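You operate a simulated robot arm through the tools that you are given. There is no shell and no other tool.

The job below is to be done with a simulated robot arm. You get a single attempt, and the scene is never put back.

## Task
Put things in order on the board on the pallet of silver stacks. At the end: the purple block marked grease stands where the orange block marked oil stood; the shim marked medium stands on top of the pack of round lids; the bridge block from the board on the pallet of silver stacks stands where the shim marked medium stood; the orange block marked oil stands where the bridge block stood; whatever was shut is shut again. Leave all else as you found it, and nothing knocked over.
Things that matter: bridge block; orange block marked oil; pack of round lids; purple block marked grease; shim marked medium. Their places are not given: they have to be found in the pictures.

Only the result counts: the job must be done as asked and must still hold three seconds after the hand-in. Knocking over, shifting, dropping, spilling or breaking anything else fails it. Lids that push on must go on centred and level and be pressed home; caps that screw on are set level and turned clockwise until they are tight.

## Robot
A 7-joint arm with a two-finger parallel gripper, fixed in place. Base frame: the origin is at the foot of the arm, x ahead of it, y to its left, z up; the work surface is at about z = 0.95. Units: m, rad, N and s.
With the tool pointing down near the work surface it reaches from about 0.22 to 0.68 m from the base axis. Its first joint turns from -1.152 to 1.152 rad. Payload 2.4 kg.
The tool frame sits at the grasp point between the pads (the TCP): z along the fingers, y along the line on which they close. The tips reach 0.03 m beyond it. Largest opening 0.094 m; finger width 0.028, thickness 0.01; the body of the gripper, 0.05 by 0.096 m, starts 0.055 m behind the TCP.
Orientation is that of the tool frame in the base frame, as a unit quaternion [w, x, y, z]. With the fingers straight down and closing along the base's y, the tool's x points along the base's -x, its y along +y and its z along -z.

## Interface
- The arm moves only by the tool servo_tool. Its argument "rows" is a list that holds one entry, the list of rows, each a list of 7 numbers: the turn, a rotation vector about the tool's x, y, z in rad, then the shift along the tool's x, y, z in m, then the finger opening in m, from 0 to 0.094. In form: [[[wx, wy, wz, x, y, z, gripper], ...]]. A call has 1 to 20 rows; each row shifts and turns the commanded pose from where the row before left it, along the tool's axes as they then stand. Rows are played at 5 a second. More than 0.05 m and 0.15 rad between two rows, or a gripper value outside its range, and nothing of the call is played. Where a pose cannot be reached the arm comes as near as it can. A force on the tool above 40 N (or 10 N above the force at the start of the call, whichever is more), or a blocked arm, ends the call early, and 0.2 s more pass. The fingers move at their own pace (about 0.153 m/s each) and stop on an object; they squeeze with about 23 N. The grip force told is the motor's: it shows also when the fingers shut on nothing. Time passes only in rows, and 0.2 s behind the last, so rows that do not move let the fingers close. The reply holds the time, the measured pose of the TCP, the force on the tool along the base axes, the opening and the grip force, in the units named above and with some noise, with the torque about the TCP (base axes, N m) and any sound that the robot's microphone picked up, and new pictures: "pictures" is both (left out), scene, wrist or none.
- Cameras (640 x 400 px; columns grow to the right, rows downward): "scene" is fixed at [0.0449, 0.4771, 1.4564]; the picture's right is [-0.71, -0.71, 0.00], its down [-0.34, 0.34, -0.88] and it looks along [0.62, -0.62, -0.48] (base axes); focal length 330 px, centre (320, 200). "wrist" rides on the gripper at [0.076, 0.014, -0.103] in the tool frame; the picture's right is [-0.18, 0.98, 0.00], its down [-0.75, -0.14, -0.64] and it looks along [-0.63, -0.12, 0.77] (tool axes); focal length 243 px, centre (320, 200).
- probe_pixels(camera, pixels): there is no depth. For up to 12 entries [column, row, z] of the newest picture of that camera ("zoom" is the newest enlarged one), the place [x, y] in the base frame at which the ray of that pixel passes the height z, good to about 0.002 m. It takes no simulated time.
- inspect(camera, box): a new picture of the part [left, top, right, bottom] of that camera's present view, enlarged. It takes no simulated time.
- sign_off(): hands the job in; it is judged then, once.

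Open the gripper and draw the arm clear of the work before you hand the job in, unless the task says otherwise.

The tools are called as a command line: name --argument value ..., lists and objects as JSON in quotes. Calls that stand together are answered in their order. servo_tool: Moves the arm, as the interface text tells. Its arguments: {"type":"object","properties":{"rows":{"type":"array","items":{"type":"array","items":{"type":"array","items":{"type":"number"}}}},"pictures":{"type":"string","enum":["both","scene","wrist","none"]}},"required":["rows"]} The other tools are called the same way: probe_pixels (camera, pixels) gives the place at which the rays of pixels pass given heights; inspect (camera, box) takes an enlarged picture of a part of a camera's view; sign_off () hands the job in.

At the start:

```text
time: 0.0
eef_pos: [0.3731, 0.1325, 1.266]
tcp_rot: [0.0, 0.0, 1.0, 0.0]
force: [-0.4, -0.1, -0.5]
ft_torque: [0.0, -0.02, 0.01]
grip_width: 0.094
finger_force: 0.1
```

scene: 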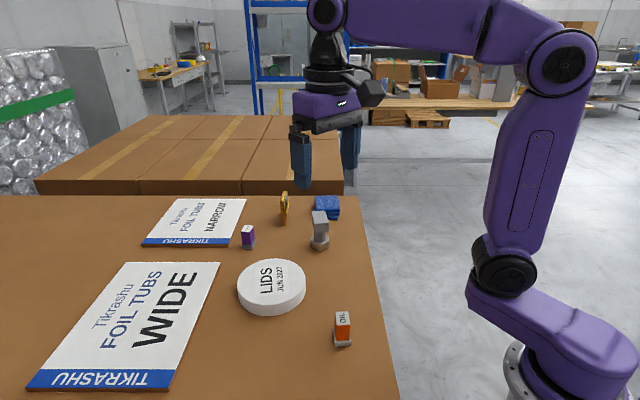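
wrist: 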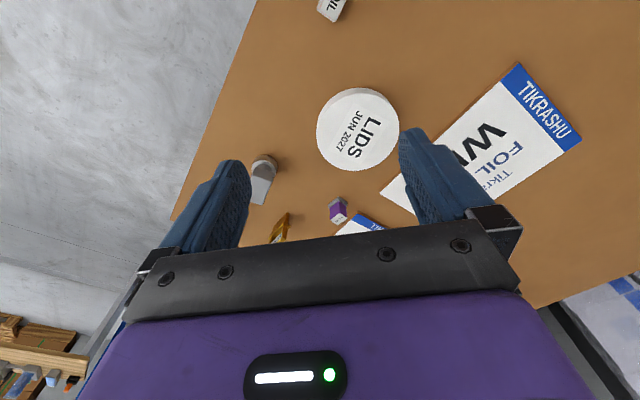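

The scene picture shows an orange block at about (342,328), lids pack at (271,285), purple block at (247,237), a grey object at (320,230), a yellow thing at (284,208) and a blue thing at (327,207). I enlarge these parts to identify them.

inspect --camera "scene" --box '[220, 180, 380, 280]'

inspect --camera "scene" --box '[220, 250, 400, 362]'

inspect --camera "wrist" --box '[220, 0, 420, 125]'

inspect --camera "wrist" --box '[230, 140, 400, 246]'

```text
4.00 times, centred on (300, 230) of scene
```

zoom: 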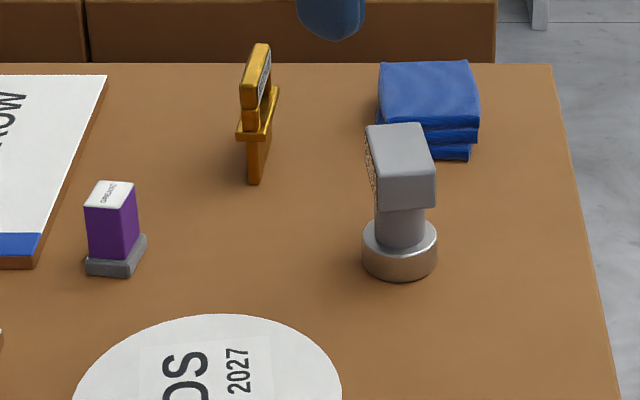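

```text
3.56 times, centred on (310, 306) of scene
```

zoom: 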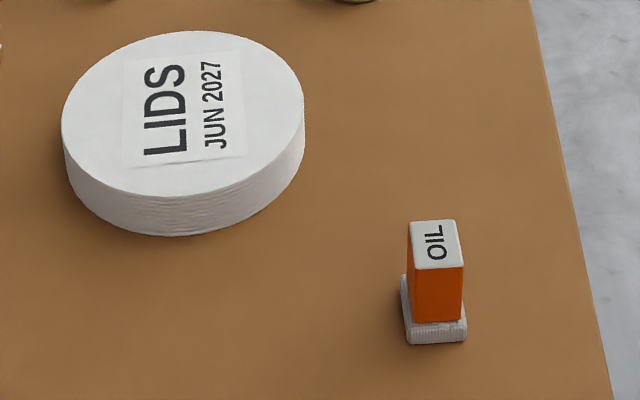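

```text
3.20 times, centred on (320, 62) of wrist
```

zoom: 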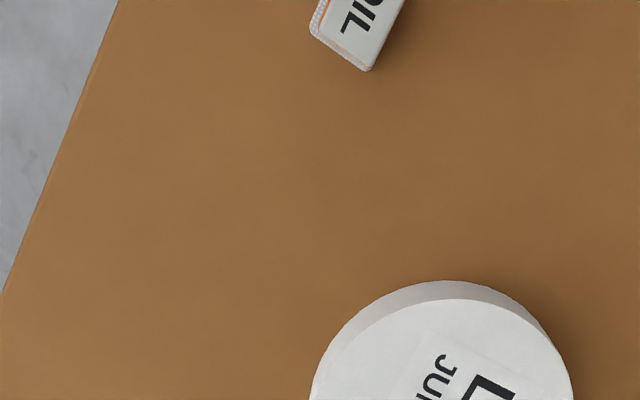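

```text
3.76 times, centred on (315, 193) of wrist
```

zoom: 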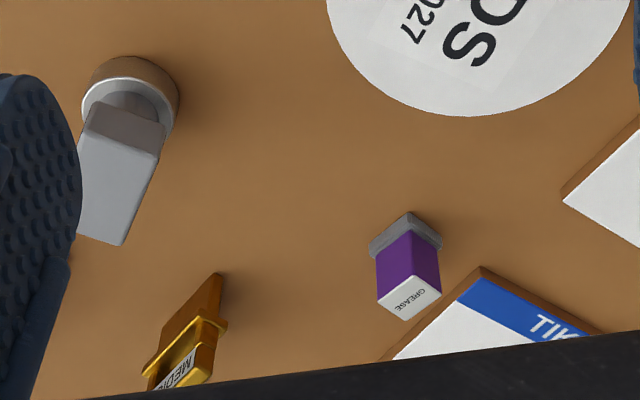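

The views show the OIL block, GREASE block, the yellow shim reading MEDI…, and a grey block on a round foot, which may be the bridge block. I probe their base points at board height and then look at the rest of the board.

probe_pixels --camera "scene" --pixels '[[342, 346, 0.95], [247, 248, 0.95], [283, 225, 0.95], [320, 249, 0.95], [271, 315, 0.95], [238, 290, 0.95], [305, 290, 0.95], [326, 219, 0.95], [370, 250, 0.95], [400, 399, 0.95], [345, 196, 0.95], [0, 196, 0.95]]'

inspect --camera "scene" --box '[0, 180, 260, 400]'

inspect --camera "scene" --box '[265, 180, 345, 230]'

```text
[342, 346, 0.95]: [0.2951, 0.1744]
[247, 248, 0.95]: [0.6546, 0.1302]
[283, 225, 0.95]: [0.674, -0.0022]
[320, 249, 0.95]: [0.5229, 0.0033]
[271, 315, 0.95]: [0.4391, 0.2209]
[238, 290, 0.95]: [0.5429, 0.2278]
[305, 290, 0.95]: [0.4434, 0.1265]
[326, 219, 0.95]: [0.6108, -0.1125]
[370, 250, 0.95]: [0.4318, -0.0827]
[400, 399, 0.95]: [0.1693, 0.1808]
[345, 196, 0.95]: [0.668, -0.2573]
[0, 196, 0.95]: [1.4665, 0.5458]
```

```text
1.82 times, centred on (130, 290) of scene
```

zoom: 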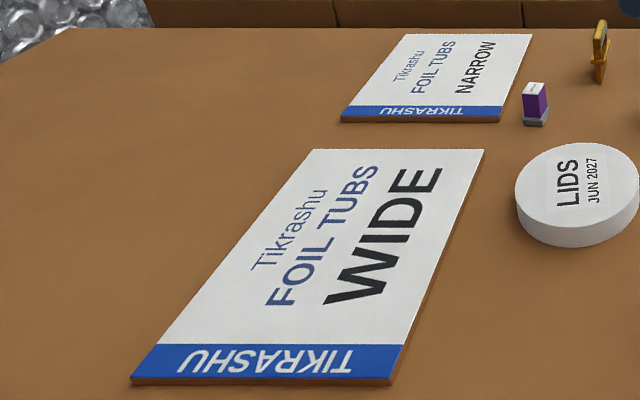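

```text
8.00 times, centred on (305, 205) of scene
```

zoom: 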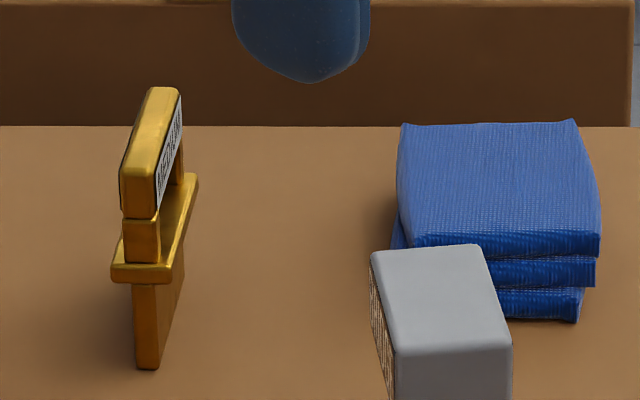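

The yellow shim stands on a narrow blade with a flange and a handle bar on top, the grey block has a round foot, and the blue thing is likely folded cloth. I lower the wrist camera in front of the grey block to see it and its neighbours more closely.

servo_tool --rows '[[[0, 0, 0, 0.006, -0.033, 0.029, 0.094], [0, 0, 0, 0.006, -0.033, 0.029, 0.094], [0, 0, 0, 0.006, -0.033, 0.029, 0.094], [0, 0, 0, 0.005, -0.033, 0.029, 0.094], [0, 0, 0, 0, 0, 0, 0.094]]]' --pictures "both"

```text
time: 1.2
eef_pos: [0.3502, 0.0021, 1.1494]
tcp_rot: [0.0, 0.0, 1.0, 0.0]
force: [0.2, -0.3, 0.2]
ft_torque: [-0.02, 0.0, -0.02]
grip_width: 0.094
finger_force: 0.1
```

scene: 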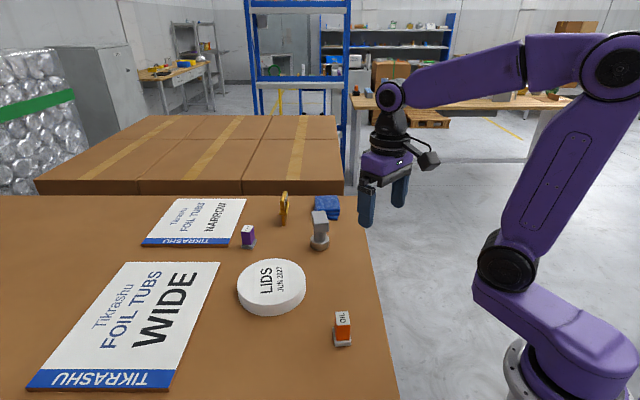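
wrist: 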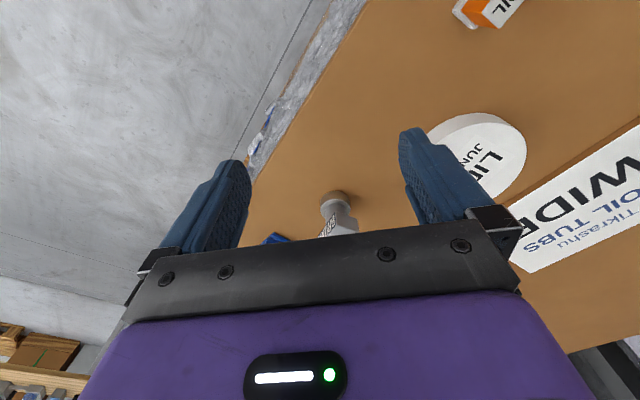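

The grey block now shows at (338,212) with a label on its side, partly hidden by the gripper body. I enlarge that area.

inspect --camera "wrist" --box '[250, 170, 400, 260]'

inspect --camera "scene" --box '[270, 185, 350, 255]'

```text
4.27 times, centred on (325, 215) of wrist
```

zoom: 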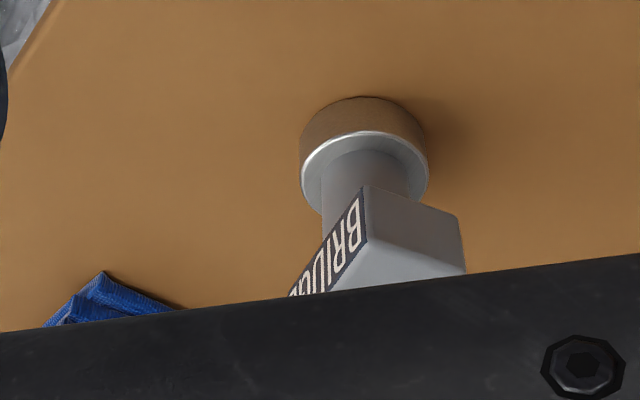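

```text
5.71 times, centred on (310, 220) of scene
```

zoom: 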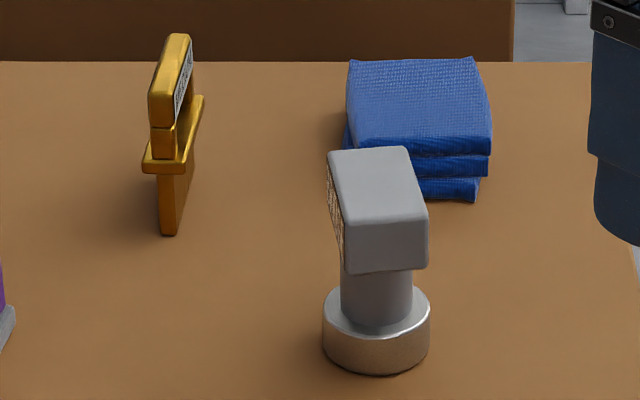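

The label reads BRIDGE, so the grey block at (320,230) in the scene is the bridge block, and the blue item is a folded cloth. Next I fly forward at height to view the shim, grease block and bridge block from above.

servo_tool --rows '[[[0, 0, 0, -0.03, 0, -0.03, 0.094], [0, 0, 0, -0.044, 0, -0.01, 0.094], [0, 0, 0, -0.044, 0, -0.01, 0.094], [0, 0, 0, -0.044, 0, 0, 0.094], [0, 0, 0, -0.044, 0, 0, 0.094], [0, 0, 0, -0.044, 0, 0, 0.094], [0, 0, 0, 0, 0, 0, 0.094]]]' --pictures "both"

```text
time: 2.8
eef_pos: [0.5963, 0.0003, 1.1981]
tcp_rot: [-0.001, 0.0, 1.0, 0.0]
force: [0.0, -0.3, 0.8]
ft_torque: [-0.02, 0.02, 0.01]
grip_width: 0.0939
finger_force: 0.1
```

scene: 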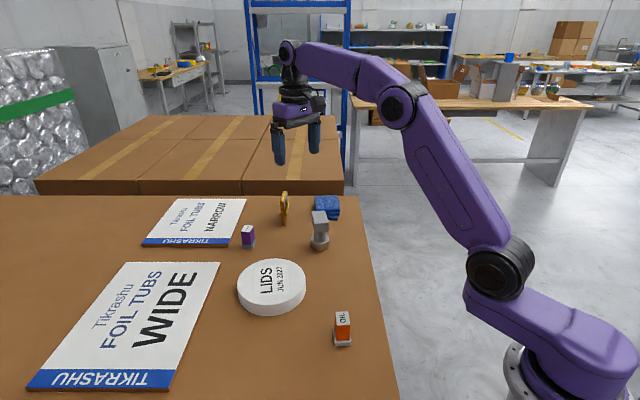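
wrist: 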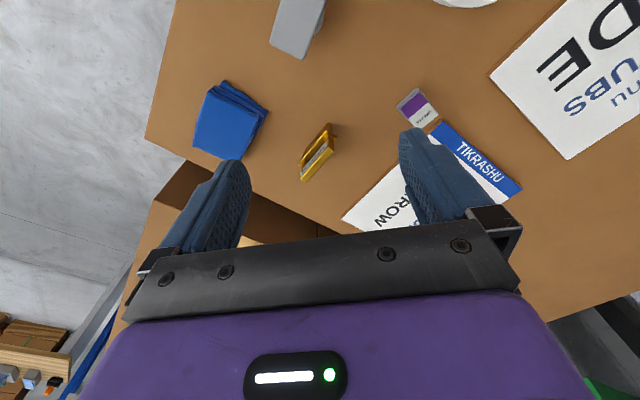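

The shim is at (317,152), grease block at (417,108), bridge at (297,25) and cloth at (228,120). I enlarge each one.

inspect --camera "wrist" --box '[277, 112, 357, 192]'

inspect --camera "wrist" --box '[380, 75, 460, 135]'

inspect --camera "wrist" --box '[250, 0, 350, 70]'

```text
5.00 times, centred on (317, 152) of wrist
```

zoom: 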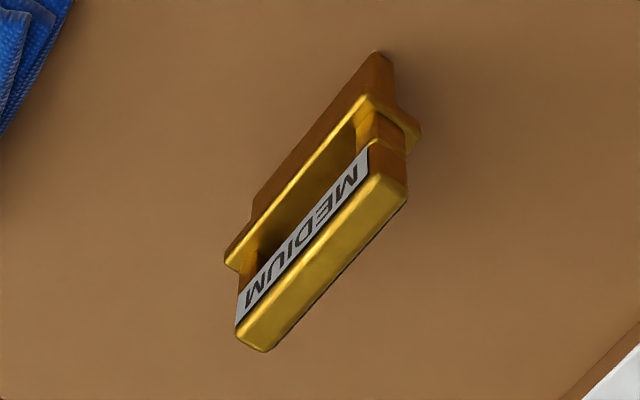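

```text
6.67 times, centred on (420, 105) of wrist
```

zoom: 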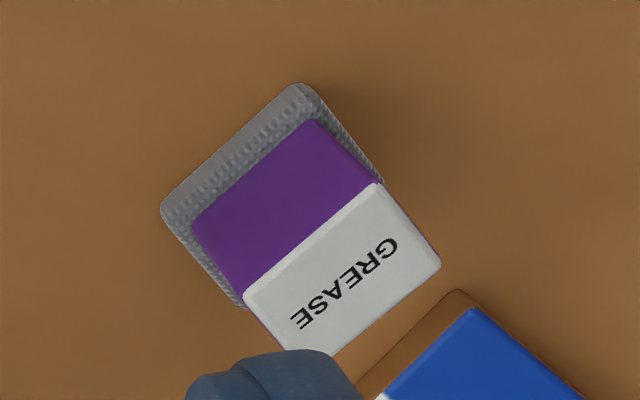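

```text
5.71 times, centred on (300, 35) of wrist
```

zoom: 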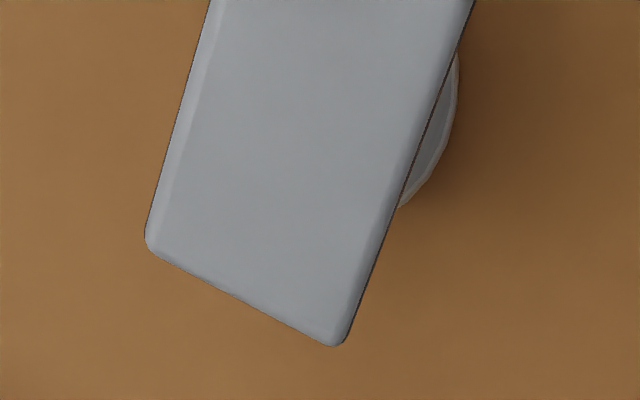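

I probe the shim's blade bottom edge, its bar top at candidate heights, and the corresponding scene pixels to work out its height.

probe_pixels --camera "wrist" --pixels '[[328.6, 122.6, 0.95], [331.6, 125, 0.95], [303.6, 152, 0.95], [300.4, 175, 1.0], [300.4, 175, 1.02], [300.4, 175, 1.04], [334.4, 152, 1.0], [334.4, 152, 1.02], [334.4, 152, 1.04], [306, 182, 1.02], [331, 149, 1.02], [303.6, 179.6, 1.02]]'

probe_pixels --camera "scene" --pixels '[[282, 225.8, 0.95], [285.1, 226.1, 0.95], [280, 196.6, 1.0], [280, 196.6, 1.02], [280, 196.6, 1.04], [284, 191.5, 1.0], [284, 191.5, 1.02], [284, 191.5, 1.04], [287.5, 191.5, 1.02], [287.5, 191.5, 1.04], [283, 197, 1.02], [283, 197, 1.04]]'

```text
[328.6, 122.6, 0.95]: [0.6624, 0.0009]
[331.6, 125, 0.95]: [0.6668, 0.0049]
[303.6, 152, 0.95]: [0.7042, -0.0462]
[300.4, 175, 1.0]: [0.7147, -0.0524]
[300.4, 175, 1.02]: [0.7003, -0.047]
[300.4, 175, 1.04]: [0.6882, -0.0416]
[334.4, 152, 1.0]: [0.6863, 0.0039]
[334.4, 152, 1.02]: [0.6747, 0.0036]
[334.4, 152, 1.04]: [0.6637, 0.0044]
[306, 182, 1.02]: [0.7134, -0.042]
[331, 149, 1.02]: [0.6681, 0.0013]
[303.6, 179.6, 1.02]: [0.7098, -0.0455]
```

```text
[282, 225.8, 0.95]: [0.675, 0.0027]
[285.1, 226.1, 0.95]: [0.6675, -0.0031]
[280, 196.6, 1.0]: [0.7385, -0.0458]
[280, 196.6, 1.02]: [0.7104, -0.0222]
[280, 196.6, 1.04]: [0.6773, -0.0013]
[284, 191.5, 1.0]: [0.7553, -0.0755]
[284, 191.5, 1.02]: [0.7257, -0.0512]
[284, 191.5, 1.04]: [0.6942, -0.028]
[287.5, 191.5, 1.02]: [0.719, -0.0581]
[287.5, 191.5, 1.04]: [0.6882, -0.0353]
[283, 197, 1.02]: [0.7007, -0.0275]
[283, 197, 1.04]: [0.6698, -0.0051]
```

From wrist and scene the shim centre comes out near (0.685,-0.02), bar top at about z=1.04, long axis near -47°. Now I probe the bridge block's foot and head, the grease block corners, and the oil block.

probe_pixels --camera "wrist" --pixels '[[317.5, 164.35, 1.04], [269.7, 42, 1.03], [303.5, 60.4, 1.03], [280.7, 0.5, 1.03], [327.1, 0.5, 1.03], [269.7, 42, 1.05], [303.5, 60.4, 1.05], [280.7, 0.5, 1.05], [327.1, 0.5, 1.05], [396, 106.5, 0.95], [417, 87.2, 0.95], [428.4, 101, 0.95]]'

probe_pixels --camera "scene" --pixels '[[319.75, 244.75, 0.95], [311.5, 212, 1.03], [325, 210.5, 1.03], [329, 223.75, 1.03], [315, 225.5, 1.03], [311.5, 212, 1.05], [325, 210.5, 1.05], [329, 223.75, 1.05], [315, 225.5, 1.05], [335.3, 346.2, 0.95], [351, 344.5, 0.95], [333, 328.5, 0.95]]'

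```text
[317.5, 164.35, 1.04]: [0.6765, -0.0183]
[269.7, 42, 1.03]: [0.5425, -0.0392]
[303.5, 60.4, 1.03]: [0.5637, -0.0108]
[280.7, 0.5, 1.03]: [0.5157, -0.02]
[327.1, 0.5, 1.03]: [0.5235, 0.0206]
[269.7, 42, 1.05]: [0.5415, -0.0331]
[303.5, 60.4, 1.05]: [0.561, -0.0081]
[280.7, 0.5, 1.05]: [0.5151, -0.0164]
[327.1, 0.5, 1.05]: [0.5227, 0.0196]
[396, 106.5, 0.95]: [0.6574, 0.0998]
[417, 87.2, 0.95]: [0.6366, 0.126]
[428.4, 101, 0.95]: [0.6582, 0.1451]
```

```text
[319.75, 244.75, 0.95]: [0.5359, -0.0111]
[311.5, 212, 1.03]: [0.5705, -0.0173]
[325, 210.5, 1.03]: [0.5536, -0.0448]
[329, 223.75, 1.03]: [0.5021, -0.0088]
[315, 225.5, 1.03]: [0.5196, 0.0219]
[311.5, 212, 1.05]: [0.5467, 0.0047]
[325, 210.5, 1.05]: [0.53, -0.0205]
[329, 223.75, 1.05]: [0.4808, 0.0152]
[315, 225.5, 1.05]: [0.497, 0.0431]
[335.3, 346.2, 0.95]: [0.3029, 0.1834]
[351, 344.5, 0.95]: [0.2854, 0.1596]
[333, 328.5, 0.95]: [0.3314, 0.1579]
```

The bridge comes out centred near (0.529,-0.005), head top z≈1.037, long axis about -37°; the grease foot is yawed about 40°. I now yaw the tool by 0.84 rad so that the fingers will close across the shim, and move it to hover above the shim for a close view.

servo_tool --rows '[[[0, 0, 0.14, 0, 0, 0, 0.094], [0, 0, 0.14, 0, 0, 0, 0.094], [0, 0, 0.14, 0, 0, 0, 0.094], [0, 0, 0.14, 0, 0, 0, 0.094], [0, 0, 0.14, 0, 0, 0, 0.094], [0, 0, 0.14, 0, 0, 0, 0.094], [0, 0, 0, -0.0248, 0.0275, 0, 0.094], [0, 0, 0, -0.0248, 0.0275, 0, 0.094], [0, 0, 0, 0, 0, 0.04, 0.094], [0, 0, 0, 0, 0, 0, 0.094]]]' --pictures "both"

```text
time: 5.0
eef_pos: [0.6244, 0.0054, 1.1596]
tcp_rot: [0.0, 0.407, 0.913, 0.0]
force: [-0.3, -0.6, -0.1]
ft_torque: [-0.02, 0.01, -0.04]
grip_width: 0.0939
finger_force: 0.1
out of reach, approached as far as the arm can: row 7, 8
```

scene: 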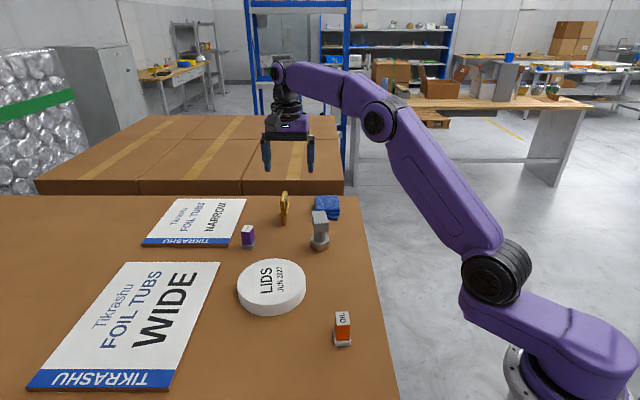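
wrist: 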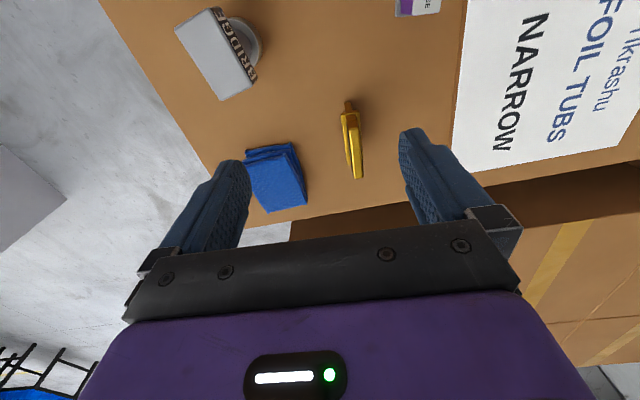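

The arm could only reach about x=0.624 at z≈1.2, so reach grows as I go lower. The shim is now at (352,140) between the fingers; I enlarge it, the bridge at (220,55) and the cloth.

inspect --camera "wrist" --box '[170, 0, 270, 110]'

inspect --camera "wrist" --box '[302, 90, 402, 190]'

```text
3.64 times, centred on (220, 55) of wrist
```

zoom: 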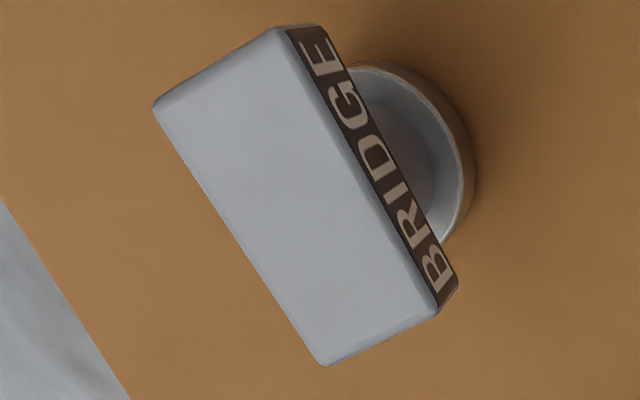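

```text
4.00 times, centred on (352, 140) of wrist
```

zoom: 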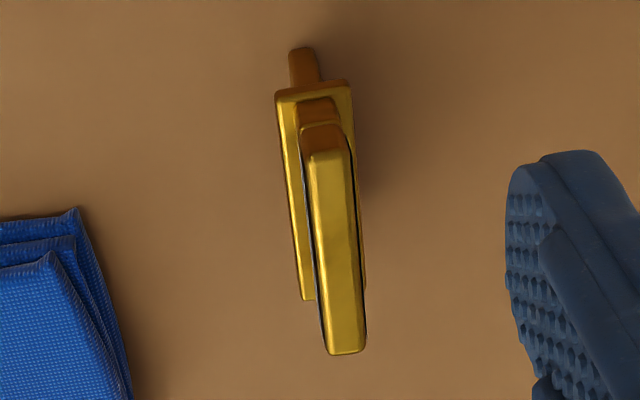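

I probe the shim's bar ends and blade in the newest zoom, and the bridge head corners in the wrist picture at their top heights.

probe_pixels --camera "zoom" --pixels '[[327, 152, 1.037], [347, 352, 1.037], [308, 156, 1.037], [345, 152, 1.037], [366, 350, 1.037], [328, 355, 1.037], [291, 50, 0.95], [316, 50, 0.95], [276, 92, 0.99], [352, 80, 0.99], [303, 300, 0.99], [327, 152, 1.045]]'

probe_pixels --camera "wrist" --pixels '[[174.1, 28.9, 1.037], [210.4, 7.7, 1.037], [252.1, 85.8, 1.037], [220.5, 100.3, 1.037], [174.1, 28.9, 1.03], [210.4, 7.7, 1.03], [252.1, 85.8, 1.03], [220.5, 100.3, 1.03]]'

```text
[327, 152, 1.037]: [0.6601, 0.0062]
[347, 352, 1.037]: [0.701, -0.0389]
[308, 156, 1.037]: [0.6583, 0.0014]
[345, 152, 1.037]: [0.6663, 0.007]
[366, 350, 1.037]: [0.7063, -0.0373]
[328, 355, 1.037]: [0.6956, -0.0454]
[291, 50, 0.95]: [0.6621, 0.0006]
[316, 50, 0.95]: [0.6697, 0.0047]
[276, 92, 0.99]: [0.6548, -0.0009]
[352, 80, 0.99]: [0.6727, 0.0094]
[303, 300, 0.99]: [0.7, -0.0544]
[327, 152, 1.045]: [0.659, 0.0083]
```

```text
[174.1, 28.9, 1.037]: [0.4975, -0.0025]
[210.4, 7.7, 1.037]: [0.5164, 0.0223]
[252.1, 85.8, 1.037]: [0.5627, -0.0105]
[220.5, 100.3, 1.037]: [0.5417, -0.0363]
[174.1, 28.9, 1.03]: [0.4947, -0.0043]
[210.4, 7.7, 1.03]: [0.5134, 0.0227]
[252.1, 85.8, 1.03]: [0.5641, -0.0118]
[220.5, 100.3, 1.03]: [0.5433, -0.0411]
```

Close view gives the shim bar centre (0.681,-0.016) at z≈1.037, axis -48°, and the bridge head centre (0.530,-0.007), axis -37°. Since the shim is at the edge of reach, I tilt the tool 8° about its closing axis so the fingers lean outwards, and hover above the shim at z≈1.09.

servo_tool --rows '[[[0, -0.07, 0, 0, 0, 0, 0.094], [0, -0.07, 0, 0, 0, 0, 0.094], [0, 0, 0, -0.0146, 0.0092, 0.0255, 0.094], [0, 0, 0, -0.0146, 0.0092, 0.0255, 0.094], [0, 0, 0, -0.0146, 0.0091, 0.0255, 0.094], [0, 0, 0, 0, 0, 0, 0.094]]]' --pictures "both"

```text
time: 6.4
eef_pos: [0.6815, -0.0194, 1.0908]
tcp_rot: [0.064, 0.407, 0.911, -0.029]
force: [0.2, 0.7, 0.0]
ft_torque: [0.0, 0.04, 0.01]
grip_width: 0.094
finger_force: 0.0
```

scene: 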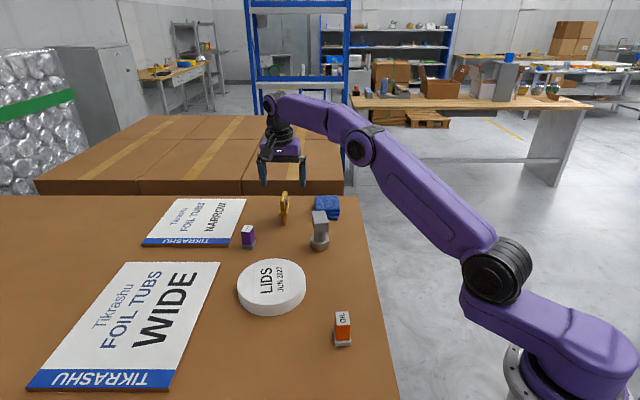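
wrist: 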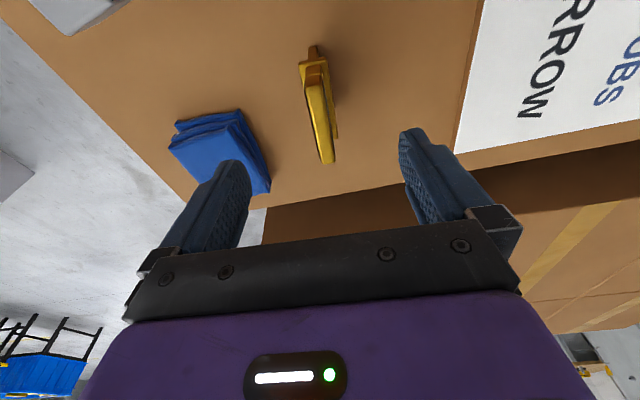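

The hover pose was reached at (0.6815,-0.0194,1.091), with the shim at (318,105) between the fingers. I enlarge it to refine centring.

inspect --camera "wrist" --box '[260, 35, 380, 175]'

```text
2.86 times, centred on (320, 105) of wrist
```

zoom: 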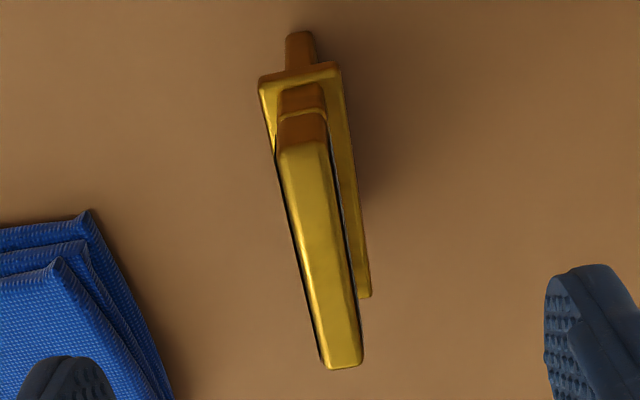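

probe_pixels --camera "zoom" --pixels '[[304, 148, 1.037], [342, 362, 1.037], [280, 152, 1.037], [327, 145, 1.037], [362, 362, 1.037], [322, 365, 1.037], [286, 38, 0.95], [312, 34, 0.95], [260, 80, 0.995], [340, 68, 0.995], [371, 297, 0.995], [304, 148, 1.03]]'

```text
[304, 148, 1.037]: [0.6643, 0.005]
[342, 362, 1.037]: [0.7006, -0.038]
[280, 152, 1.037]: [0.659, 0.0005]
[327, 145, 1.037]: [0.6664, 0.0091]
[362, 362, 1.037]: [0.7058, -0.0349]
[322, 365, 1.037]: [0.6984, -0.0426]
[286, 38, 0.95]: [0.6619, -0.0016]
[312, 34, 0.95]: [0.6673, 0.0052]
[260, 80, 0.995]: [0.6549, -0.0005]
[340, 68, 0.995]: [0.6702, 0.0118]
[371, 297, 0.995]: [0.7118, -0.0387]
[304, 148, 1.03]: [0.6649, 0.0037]
```

The bar centre refines to (0.682,-0.017), so I need a 2 mm shift along the closing axis. I check the flange height with the scene camera before going down.

inspect --camera "scene" --box '[268, 183, 300, 231]'

```text
8.33 times, centred on (284, 207) of scene
```

zoom: 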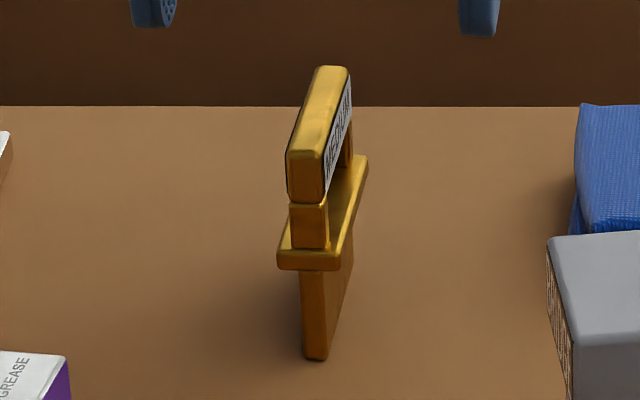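

probe_pixels --camera "zoom" --pixels '[[279, 253, 0.985], [279, 253, 0.995], [279, 253, 1.005], [336, 254, 0.985], [336, 254, 0.995], [336, 254, 1.005], [288, 152, 1.03], [288, 152, 1.04], [322, 156, 1.03], [322, 156, 1.04], [303, 356, 0.95], [326, 359, 0.95]]'

```text
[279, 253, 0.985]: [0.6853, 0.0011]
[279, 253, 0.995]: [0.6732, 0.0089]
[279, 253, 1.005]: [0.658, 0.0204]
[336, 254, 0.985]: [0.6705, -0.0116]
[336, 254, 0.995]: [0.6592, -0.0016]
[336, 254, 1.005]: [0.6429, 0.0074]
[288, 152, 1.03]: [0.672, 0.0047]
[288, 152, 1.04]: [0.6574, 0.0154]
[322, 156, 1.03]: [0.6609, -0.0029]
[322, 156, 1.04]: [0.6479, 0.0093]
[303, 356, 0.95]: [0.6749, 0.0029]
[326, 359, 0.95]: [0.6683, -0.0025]
```

The flange top is at about z=0.997 and the bar spans roughly 1.016–1.034. I go straight down to TCP z≈1.034 (tips about 1.002), with the 2 mm centring shift, fingers still open.

servo_tool --rows '[[[0, 0, 0, 0.002, 0.001, 0.0141, 0.094], [0, 0, 0, 0.002, 0.001, 0.0141, 0.094], [0, 0, 0, 0.002, 0, 0.014, 0.094], [0, 0, 0, 0.0019, 0, 0.014, 0.094], [0, 0, 0, 0, 0, 0, 0.094]]]' --pictures "both"

```text
time: 7.6
eef_pos: [0.6837, -0.0201, 1.0336]
tcp_rot: [0.064, 0.407, 0.911, -0.028]
force: [-0.9, 0.0, 0.8]
ft_torque: [-0.02, -0.01, 0.01]
grip_width: 0.0939
finger_force: 0.2
```

scene: 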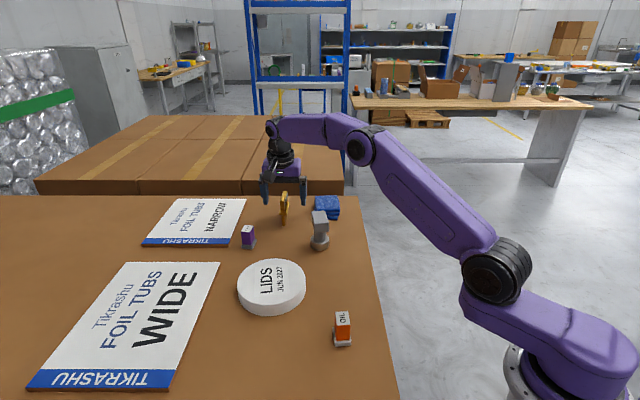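
wrist: 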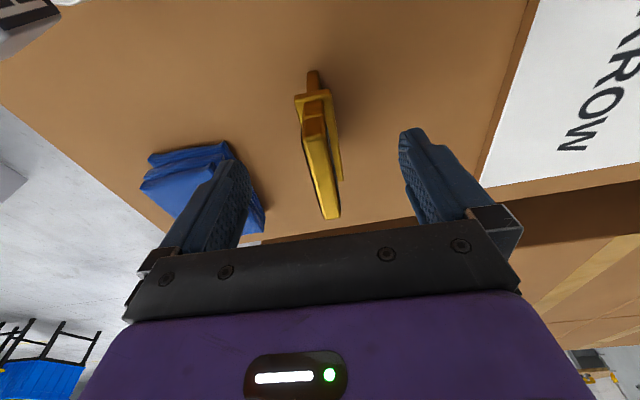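

The TCP is at (0.6837,-0.0201,1.0336), about 1 mm off centre across the bar. I shift 1 mm and close partly to 0.03 to check the centring.

servo_tool --rows '[[[0, 0, 0, 0, 0.001, 0, 0.06], [0, 0, 0, 0, 0, 0, 0.03], [0, 0, 0, 0, 0, 0, 0.026]]]' --pictures "both"

inspect --camera "wrist" --box '[250, 70, 400, 230]'

inspect --camera "scene" --box '[264, 173, 304, 233]'

```text
time: 8.4
eef_pos: [0.6828, -0.0166, 1.0341]
tcp_rot: [0.063, 0.406, 0.911, -0.028]
force: [1.0, 0.1, -0.9]
ft_torque: [-0.01, -0.01, 0.03]
grip_width: 0.0258
finger_force: 0.0
```

scene: 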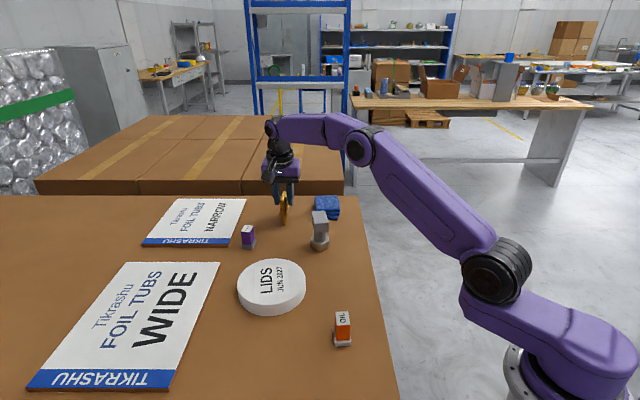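
wrist: 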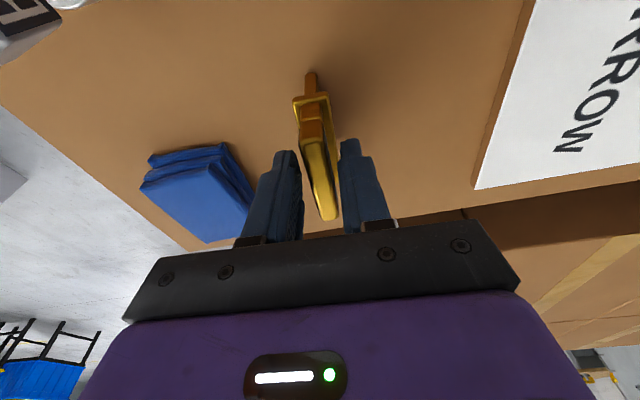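

```text
2.50 times, centred on (325, 150) of wrist
```

zoom: 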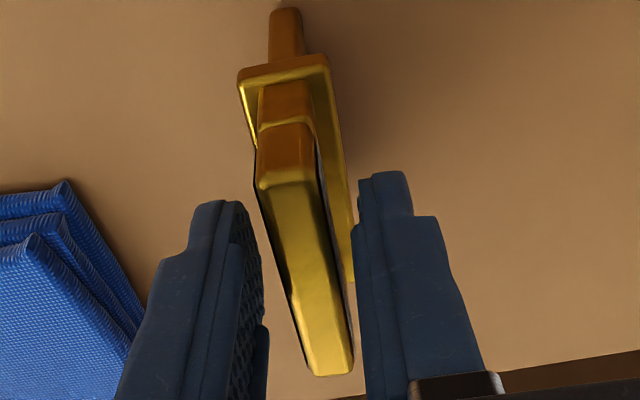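

```text
6.67 times, centred on (284, 203) of scene
```

zoom: 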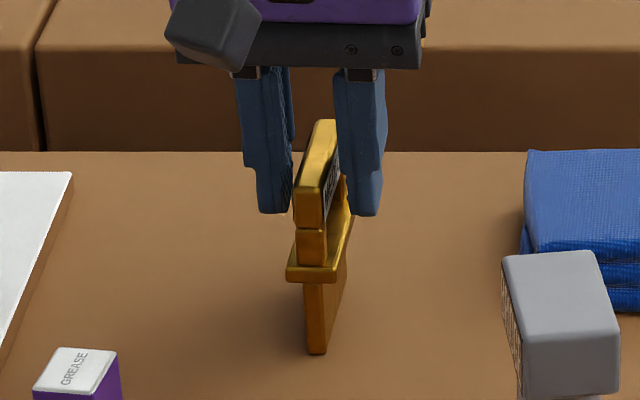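

The bar sits between the fingers to within about 1 mm. I close fully on it now.

servo_tool --rows '[[[0, 0, 0, 0, 0, 0, 0.016], [0, 0, 0, 0, 0, 0, 0.008], [0, 0, 0, 0, 0, 0, 0.0], [0, 0, 0, 0, 0, 0, 0.0]]]' --pictures "both"

inspect --camera "scene" --box '[264, 173, 304, 233]'

```text
time: 9.4
eef_pos: [0.6808, -0.0174, 1.0338]
tcp_rot: [0.064, 0.406, 0.911, -0.029]
force: [0.1, 0.4, 0.5]
ft_torque: [-0.01, 0.0, -0.04]
grip_width: 0.0154
finger_force: 22.8
```

scene: 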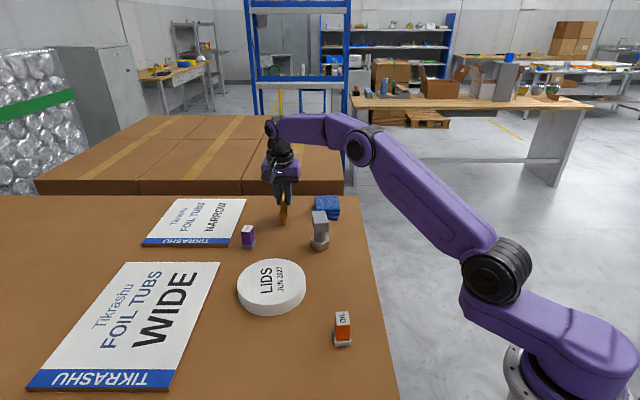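
wrist: 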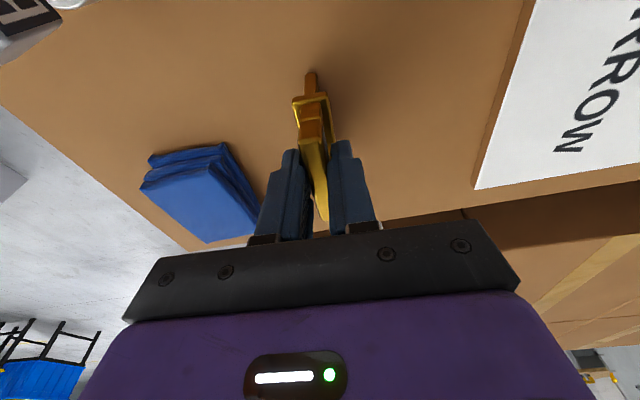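

```text
6.67 times, centred on (284, 203) of scene
```

zoom: 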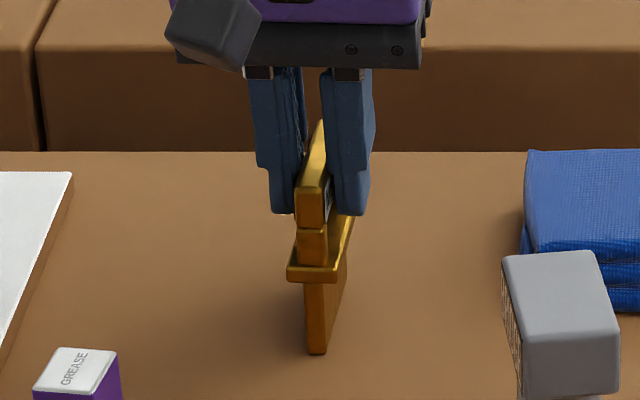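

The fingers hold the bar at 15 mm with 23 N. I lift straight up 3 cm, then draw back towards the base while rising.

servo_tool --rows '[[[0, 0, 0, -0.0014, 0, -0.0099, 0.0], [0, 0, 0, -0.0028, 0, -0.0198, 0.0], [0, 0, 0, 0.0153, -0.0198, -0.019, 0.0], [0, 0, 0, 0.0153, -0.0198, -0.019, 0.0], [0, 0, 0, 0.0153, -0.0199, -0.019, 0.0], [0, 0, 0, 0, 0, 0, 0.0]]]' --pictures "both"

```text
time: 10.8
eef_pos: [0.6047, -0.0195, 1.1161]
tcp_rot: [0.064, 0.406, 0.911, -0.028]
force: [-0.2, 0.2, -3.5]
ft_torque: [0.02, -0.02, -0.02]
grip_width: 0.0117
finger_force: 23.3
```

scene: 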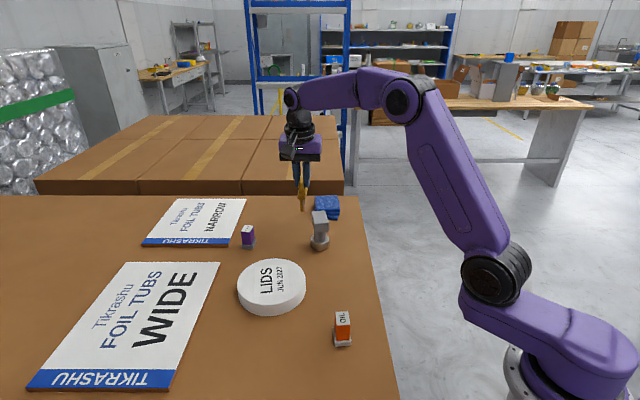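
wrist: 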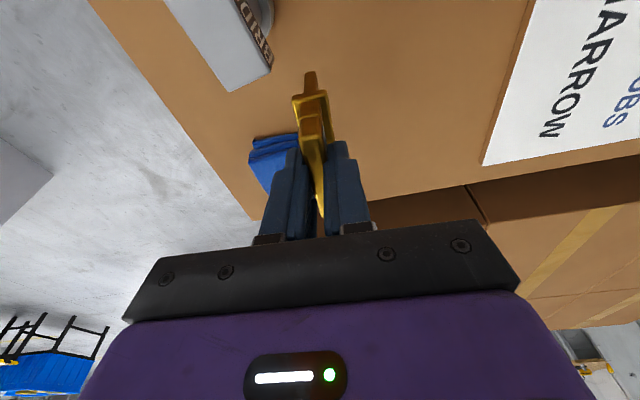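

The shim is lifted; the opening settled at 11.7 mm. I look closely to see whether it hangs upright in the fingers.

inspect --camera "scene" --box '[270, 130, 340, 225]'

inspect --camera "wrist" --box '[250, 60, 400, 230]'

inspect --camera "scene" --box '[225, 245, 325, 325]'

```text
4.21 times, centred on (305, 178) of scene
```

zoom: 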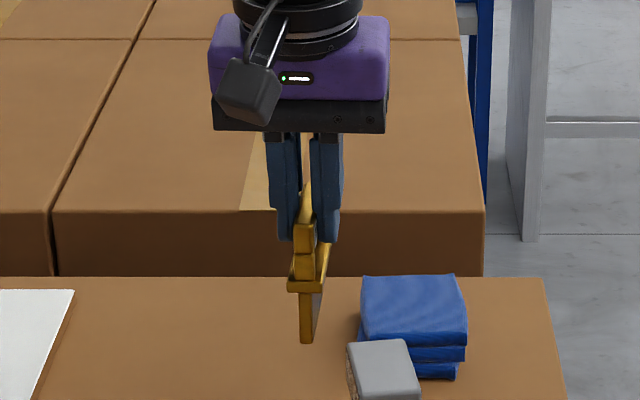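

```text
2.35 times, centred on (325, 145) of wrist
```

zoom: 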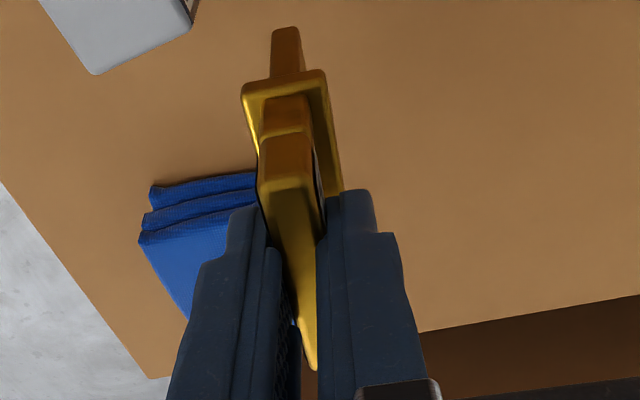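

```text
5.00 times, centred on (275, 285) of scene
```

zoom: 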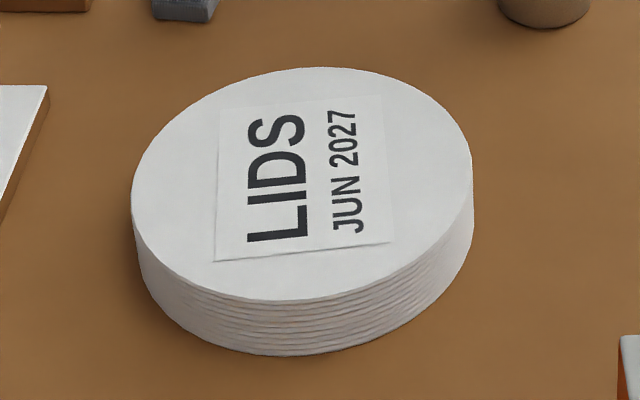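

The shim hangs upright. Now I probe the lids pack rim and centre in the newest zoom (rim bottom at (270,303), foot at (270,356)) to get its height and centre.

probe_pixels --camera "zoom" --pixels '[[275, 356, 0.95], [275, 303, 0.97], [275, 303, 0.975], [275, 303, 0.98], [130, 200, 0.975], [473, 178, 0.975], [310, 67, 0.975], [302, 178, 0.975], [302, 178, 0.98], [220, 105, 0.975], [393, 242, 0.975], [213, 262, 0.975]]'

```text
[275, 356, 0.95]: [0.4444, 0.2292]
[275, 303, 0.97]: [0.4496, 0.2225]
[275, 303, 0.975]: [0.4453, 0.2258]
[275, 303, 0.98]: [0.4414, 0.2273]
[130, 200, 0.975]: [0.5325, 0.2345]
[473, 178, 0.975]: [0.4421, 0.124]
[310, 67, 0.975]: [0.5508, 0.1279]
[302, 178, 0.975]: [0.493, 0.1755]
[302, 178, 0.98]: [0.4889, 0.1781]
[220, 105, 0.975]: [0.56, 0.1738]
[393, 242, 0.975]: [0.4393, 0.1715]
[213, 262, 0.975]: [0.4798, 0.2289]
```

The lids pack top is at about z=0.977 with its centre near (0.49,0.178), diameter about 0.144. I carry the shim over and slightly past the pack so the wrist camera can see the pack.

servo_tool --rows '[[[0, 0, 0, 0.0394, 0.0074, -0.009, 0.0], [0, 0, 0, 0.0394, 0.0074, -0.009, 0.0], [0, 0, 0, 0.0394, 0.0074, -0.009, 0.0], [0, 0, 0, 0.0394, 0.0074, -0.009, 0.0], [0, 0, 0, 0.0394, 0.0074, -0.009, 0.0], [0, 0, 0, 0.0394, 0.0074, -0.009, 0.0], [0, 0, 0, 0.0394, 0.0074, -0.009, 0.0], [0, 0, 0, 0, 0, 0, 0.0]]]' --pictures "both"

```text
time: 12.6
eef_pos: [0.4538, 0.2291, 1.1405]
tcp_rot: [0.064, 0.406, 0.911, -0.029]
force: [0.4, -0.9, -3.4]
ft_torque: [-0.02, 0.01, -0.01]
grip_width: 0.0118
finger_force: 23.0
```

scene: 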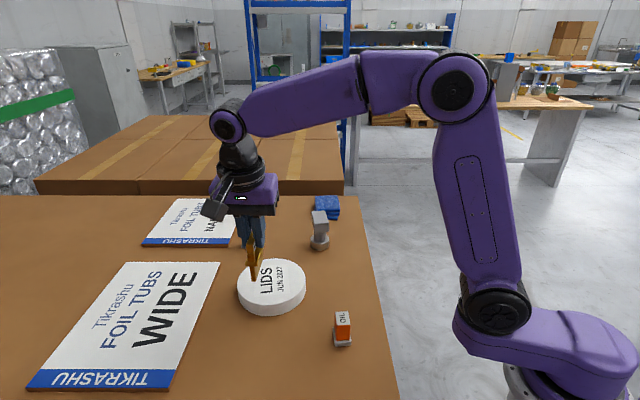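
wrist: 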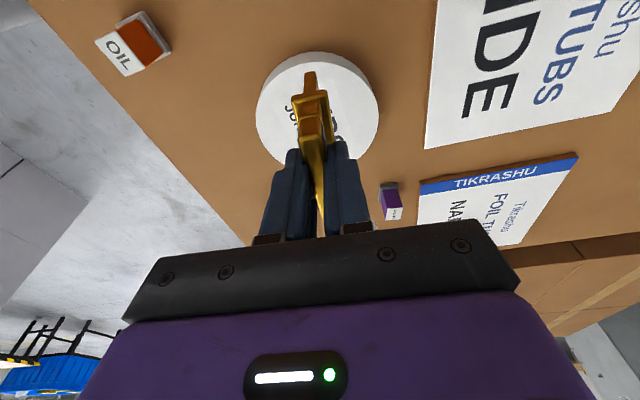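

The pack shows as a disc with left edge at column 256, right edge at 379 and top near row 52. I enlarge it and the OIL block to measure them.

inspect --camera "wrist" --box '[240, 40, 400, 180]'

inspect --camera "wrist" --box '[80, 0, 190, 90]'

```text
2.86 times, centred on (320, 110) of wrist
```

zoom: 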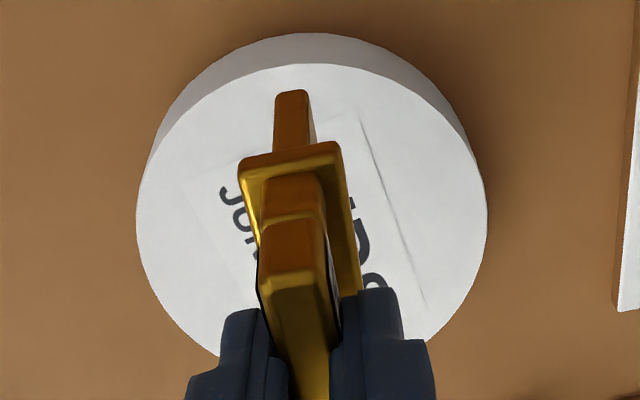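

```text
4.44 times, centred on (135, 45) of wrist
```

zoom: 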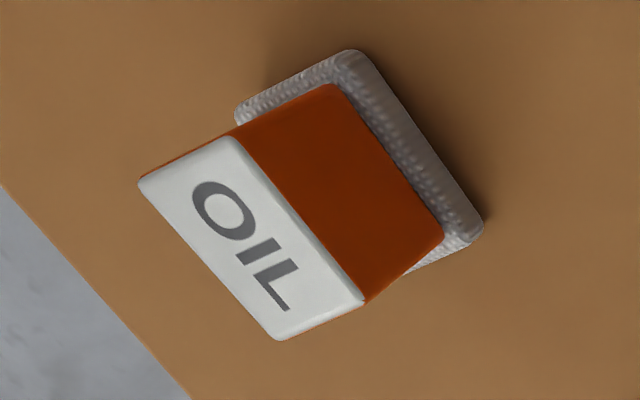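

I probe points of the pack's top rim at z=0.977, and the OIL block's foot and top corners.

probe_pixels --camera "wrist" --pixels '[[255.7, 115.2, 0.977], [378.7, 115, 0.977], [319.3, 62.1, 0.977], [285, 164.2, 0.977], [362, 155.5, 0.977], [265.5, 86, 0.977], [369, 83, 0.977], [299, 66, 0.977]]'

probe_pixels --camera "zoom" --pixels '[[235, 110, 0.95], [350, 50, 0.95], [484, 222, 0.95], [138, 182, 1.0], [232, 138, 1.0], [364, 300, 1.0], [280, 340, 1.0], [138, 182, 1.01], [232, 138, 1.01], [364, 300, 1.01], [280, 340, 1.01], [410, 272, 0.95]]'

```text
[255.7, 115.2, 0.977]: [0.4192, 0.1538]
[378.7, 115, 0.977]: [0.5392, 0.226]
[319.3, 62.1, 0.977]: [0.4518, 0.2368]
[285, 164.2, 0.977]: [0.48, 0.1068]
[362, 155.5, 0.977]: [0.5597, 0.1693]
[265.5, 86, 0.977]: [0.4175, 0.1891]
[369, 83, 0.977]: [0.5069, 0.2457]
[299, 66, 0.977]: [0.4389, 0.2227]
```

```text
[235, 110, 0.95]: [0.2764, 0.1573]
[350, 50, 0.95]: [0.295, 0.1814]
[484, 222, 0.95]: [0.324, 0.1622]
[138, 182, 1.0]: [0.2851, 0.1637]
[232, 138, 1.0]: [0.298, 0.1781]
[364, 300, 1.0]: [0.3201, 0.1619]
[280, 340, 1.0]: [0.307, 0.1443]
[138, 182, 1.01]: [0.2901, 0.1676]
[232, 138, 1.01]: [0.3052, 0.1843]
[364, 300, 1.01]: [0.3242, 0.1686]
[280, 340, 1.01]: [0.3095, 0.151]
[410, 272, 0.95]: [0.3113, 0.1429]
```

The pack's rim fits a circle centred at (0.488,0.177), radius 0.071; the OIL foot is centred at about (0.300,0.160), top z≈0.996, yaw about -38°. I move the shim over the pack centre with its foot about 3 cm above the top.

servo_tool --rows '[[[0, 0, 0, -0.0175, -0.0032, 0.0195, 0.0], [0, 0, 0, -0.0175, -0.0032, 0.0195, 0.0], [0, 0, 0, -0.0174, -0.0031, 0.0194, 0.0], [0, 0, 0, 0, 0, 0, 0.0]]]' --pictures "both"

inspect --camera "scene" --box '[220, 200, 340, 320]'

```text
time: 13.6
eef_pos: [0.4854, 0.1744, 1.086]
tcp_rot: [0.064, 0.407, 0.911, -0.029]
force: [0.4, -1.1, -3.0]
ft_torque: [0.0, 0.01, 0.04]
grip_width: 0.0116
finger_force: 23.0
```

scene: 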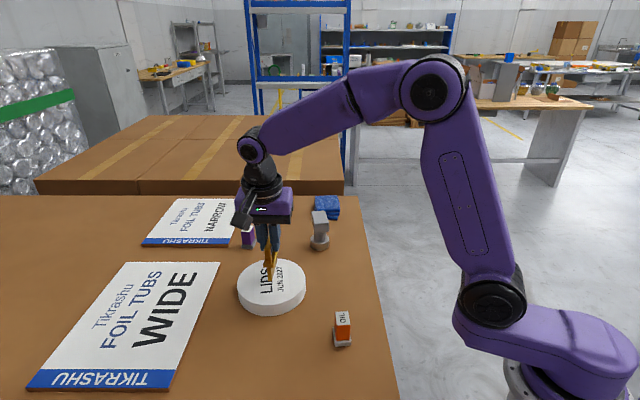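
wrist: 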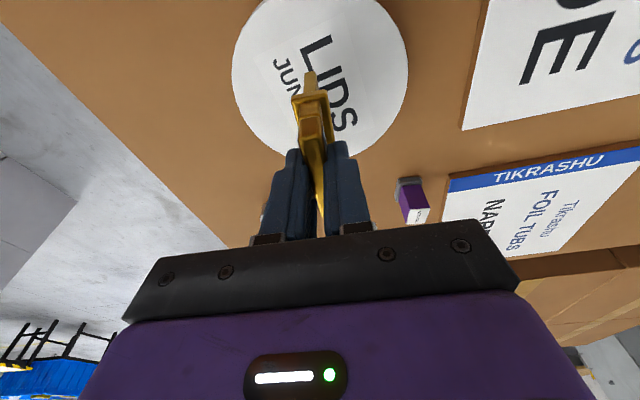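

```text
3.33 times, centred on (280, 260) of scene
```

zoom: 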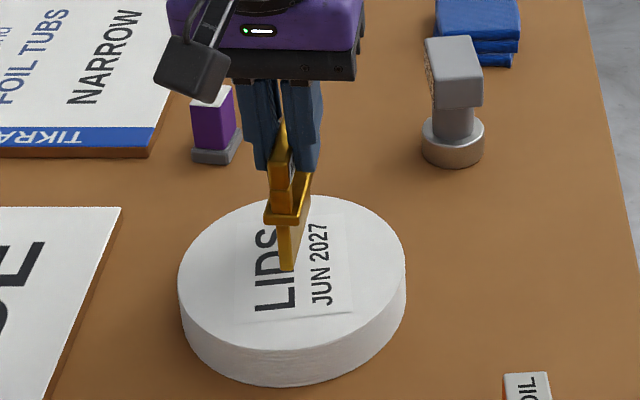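

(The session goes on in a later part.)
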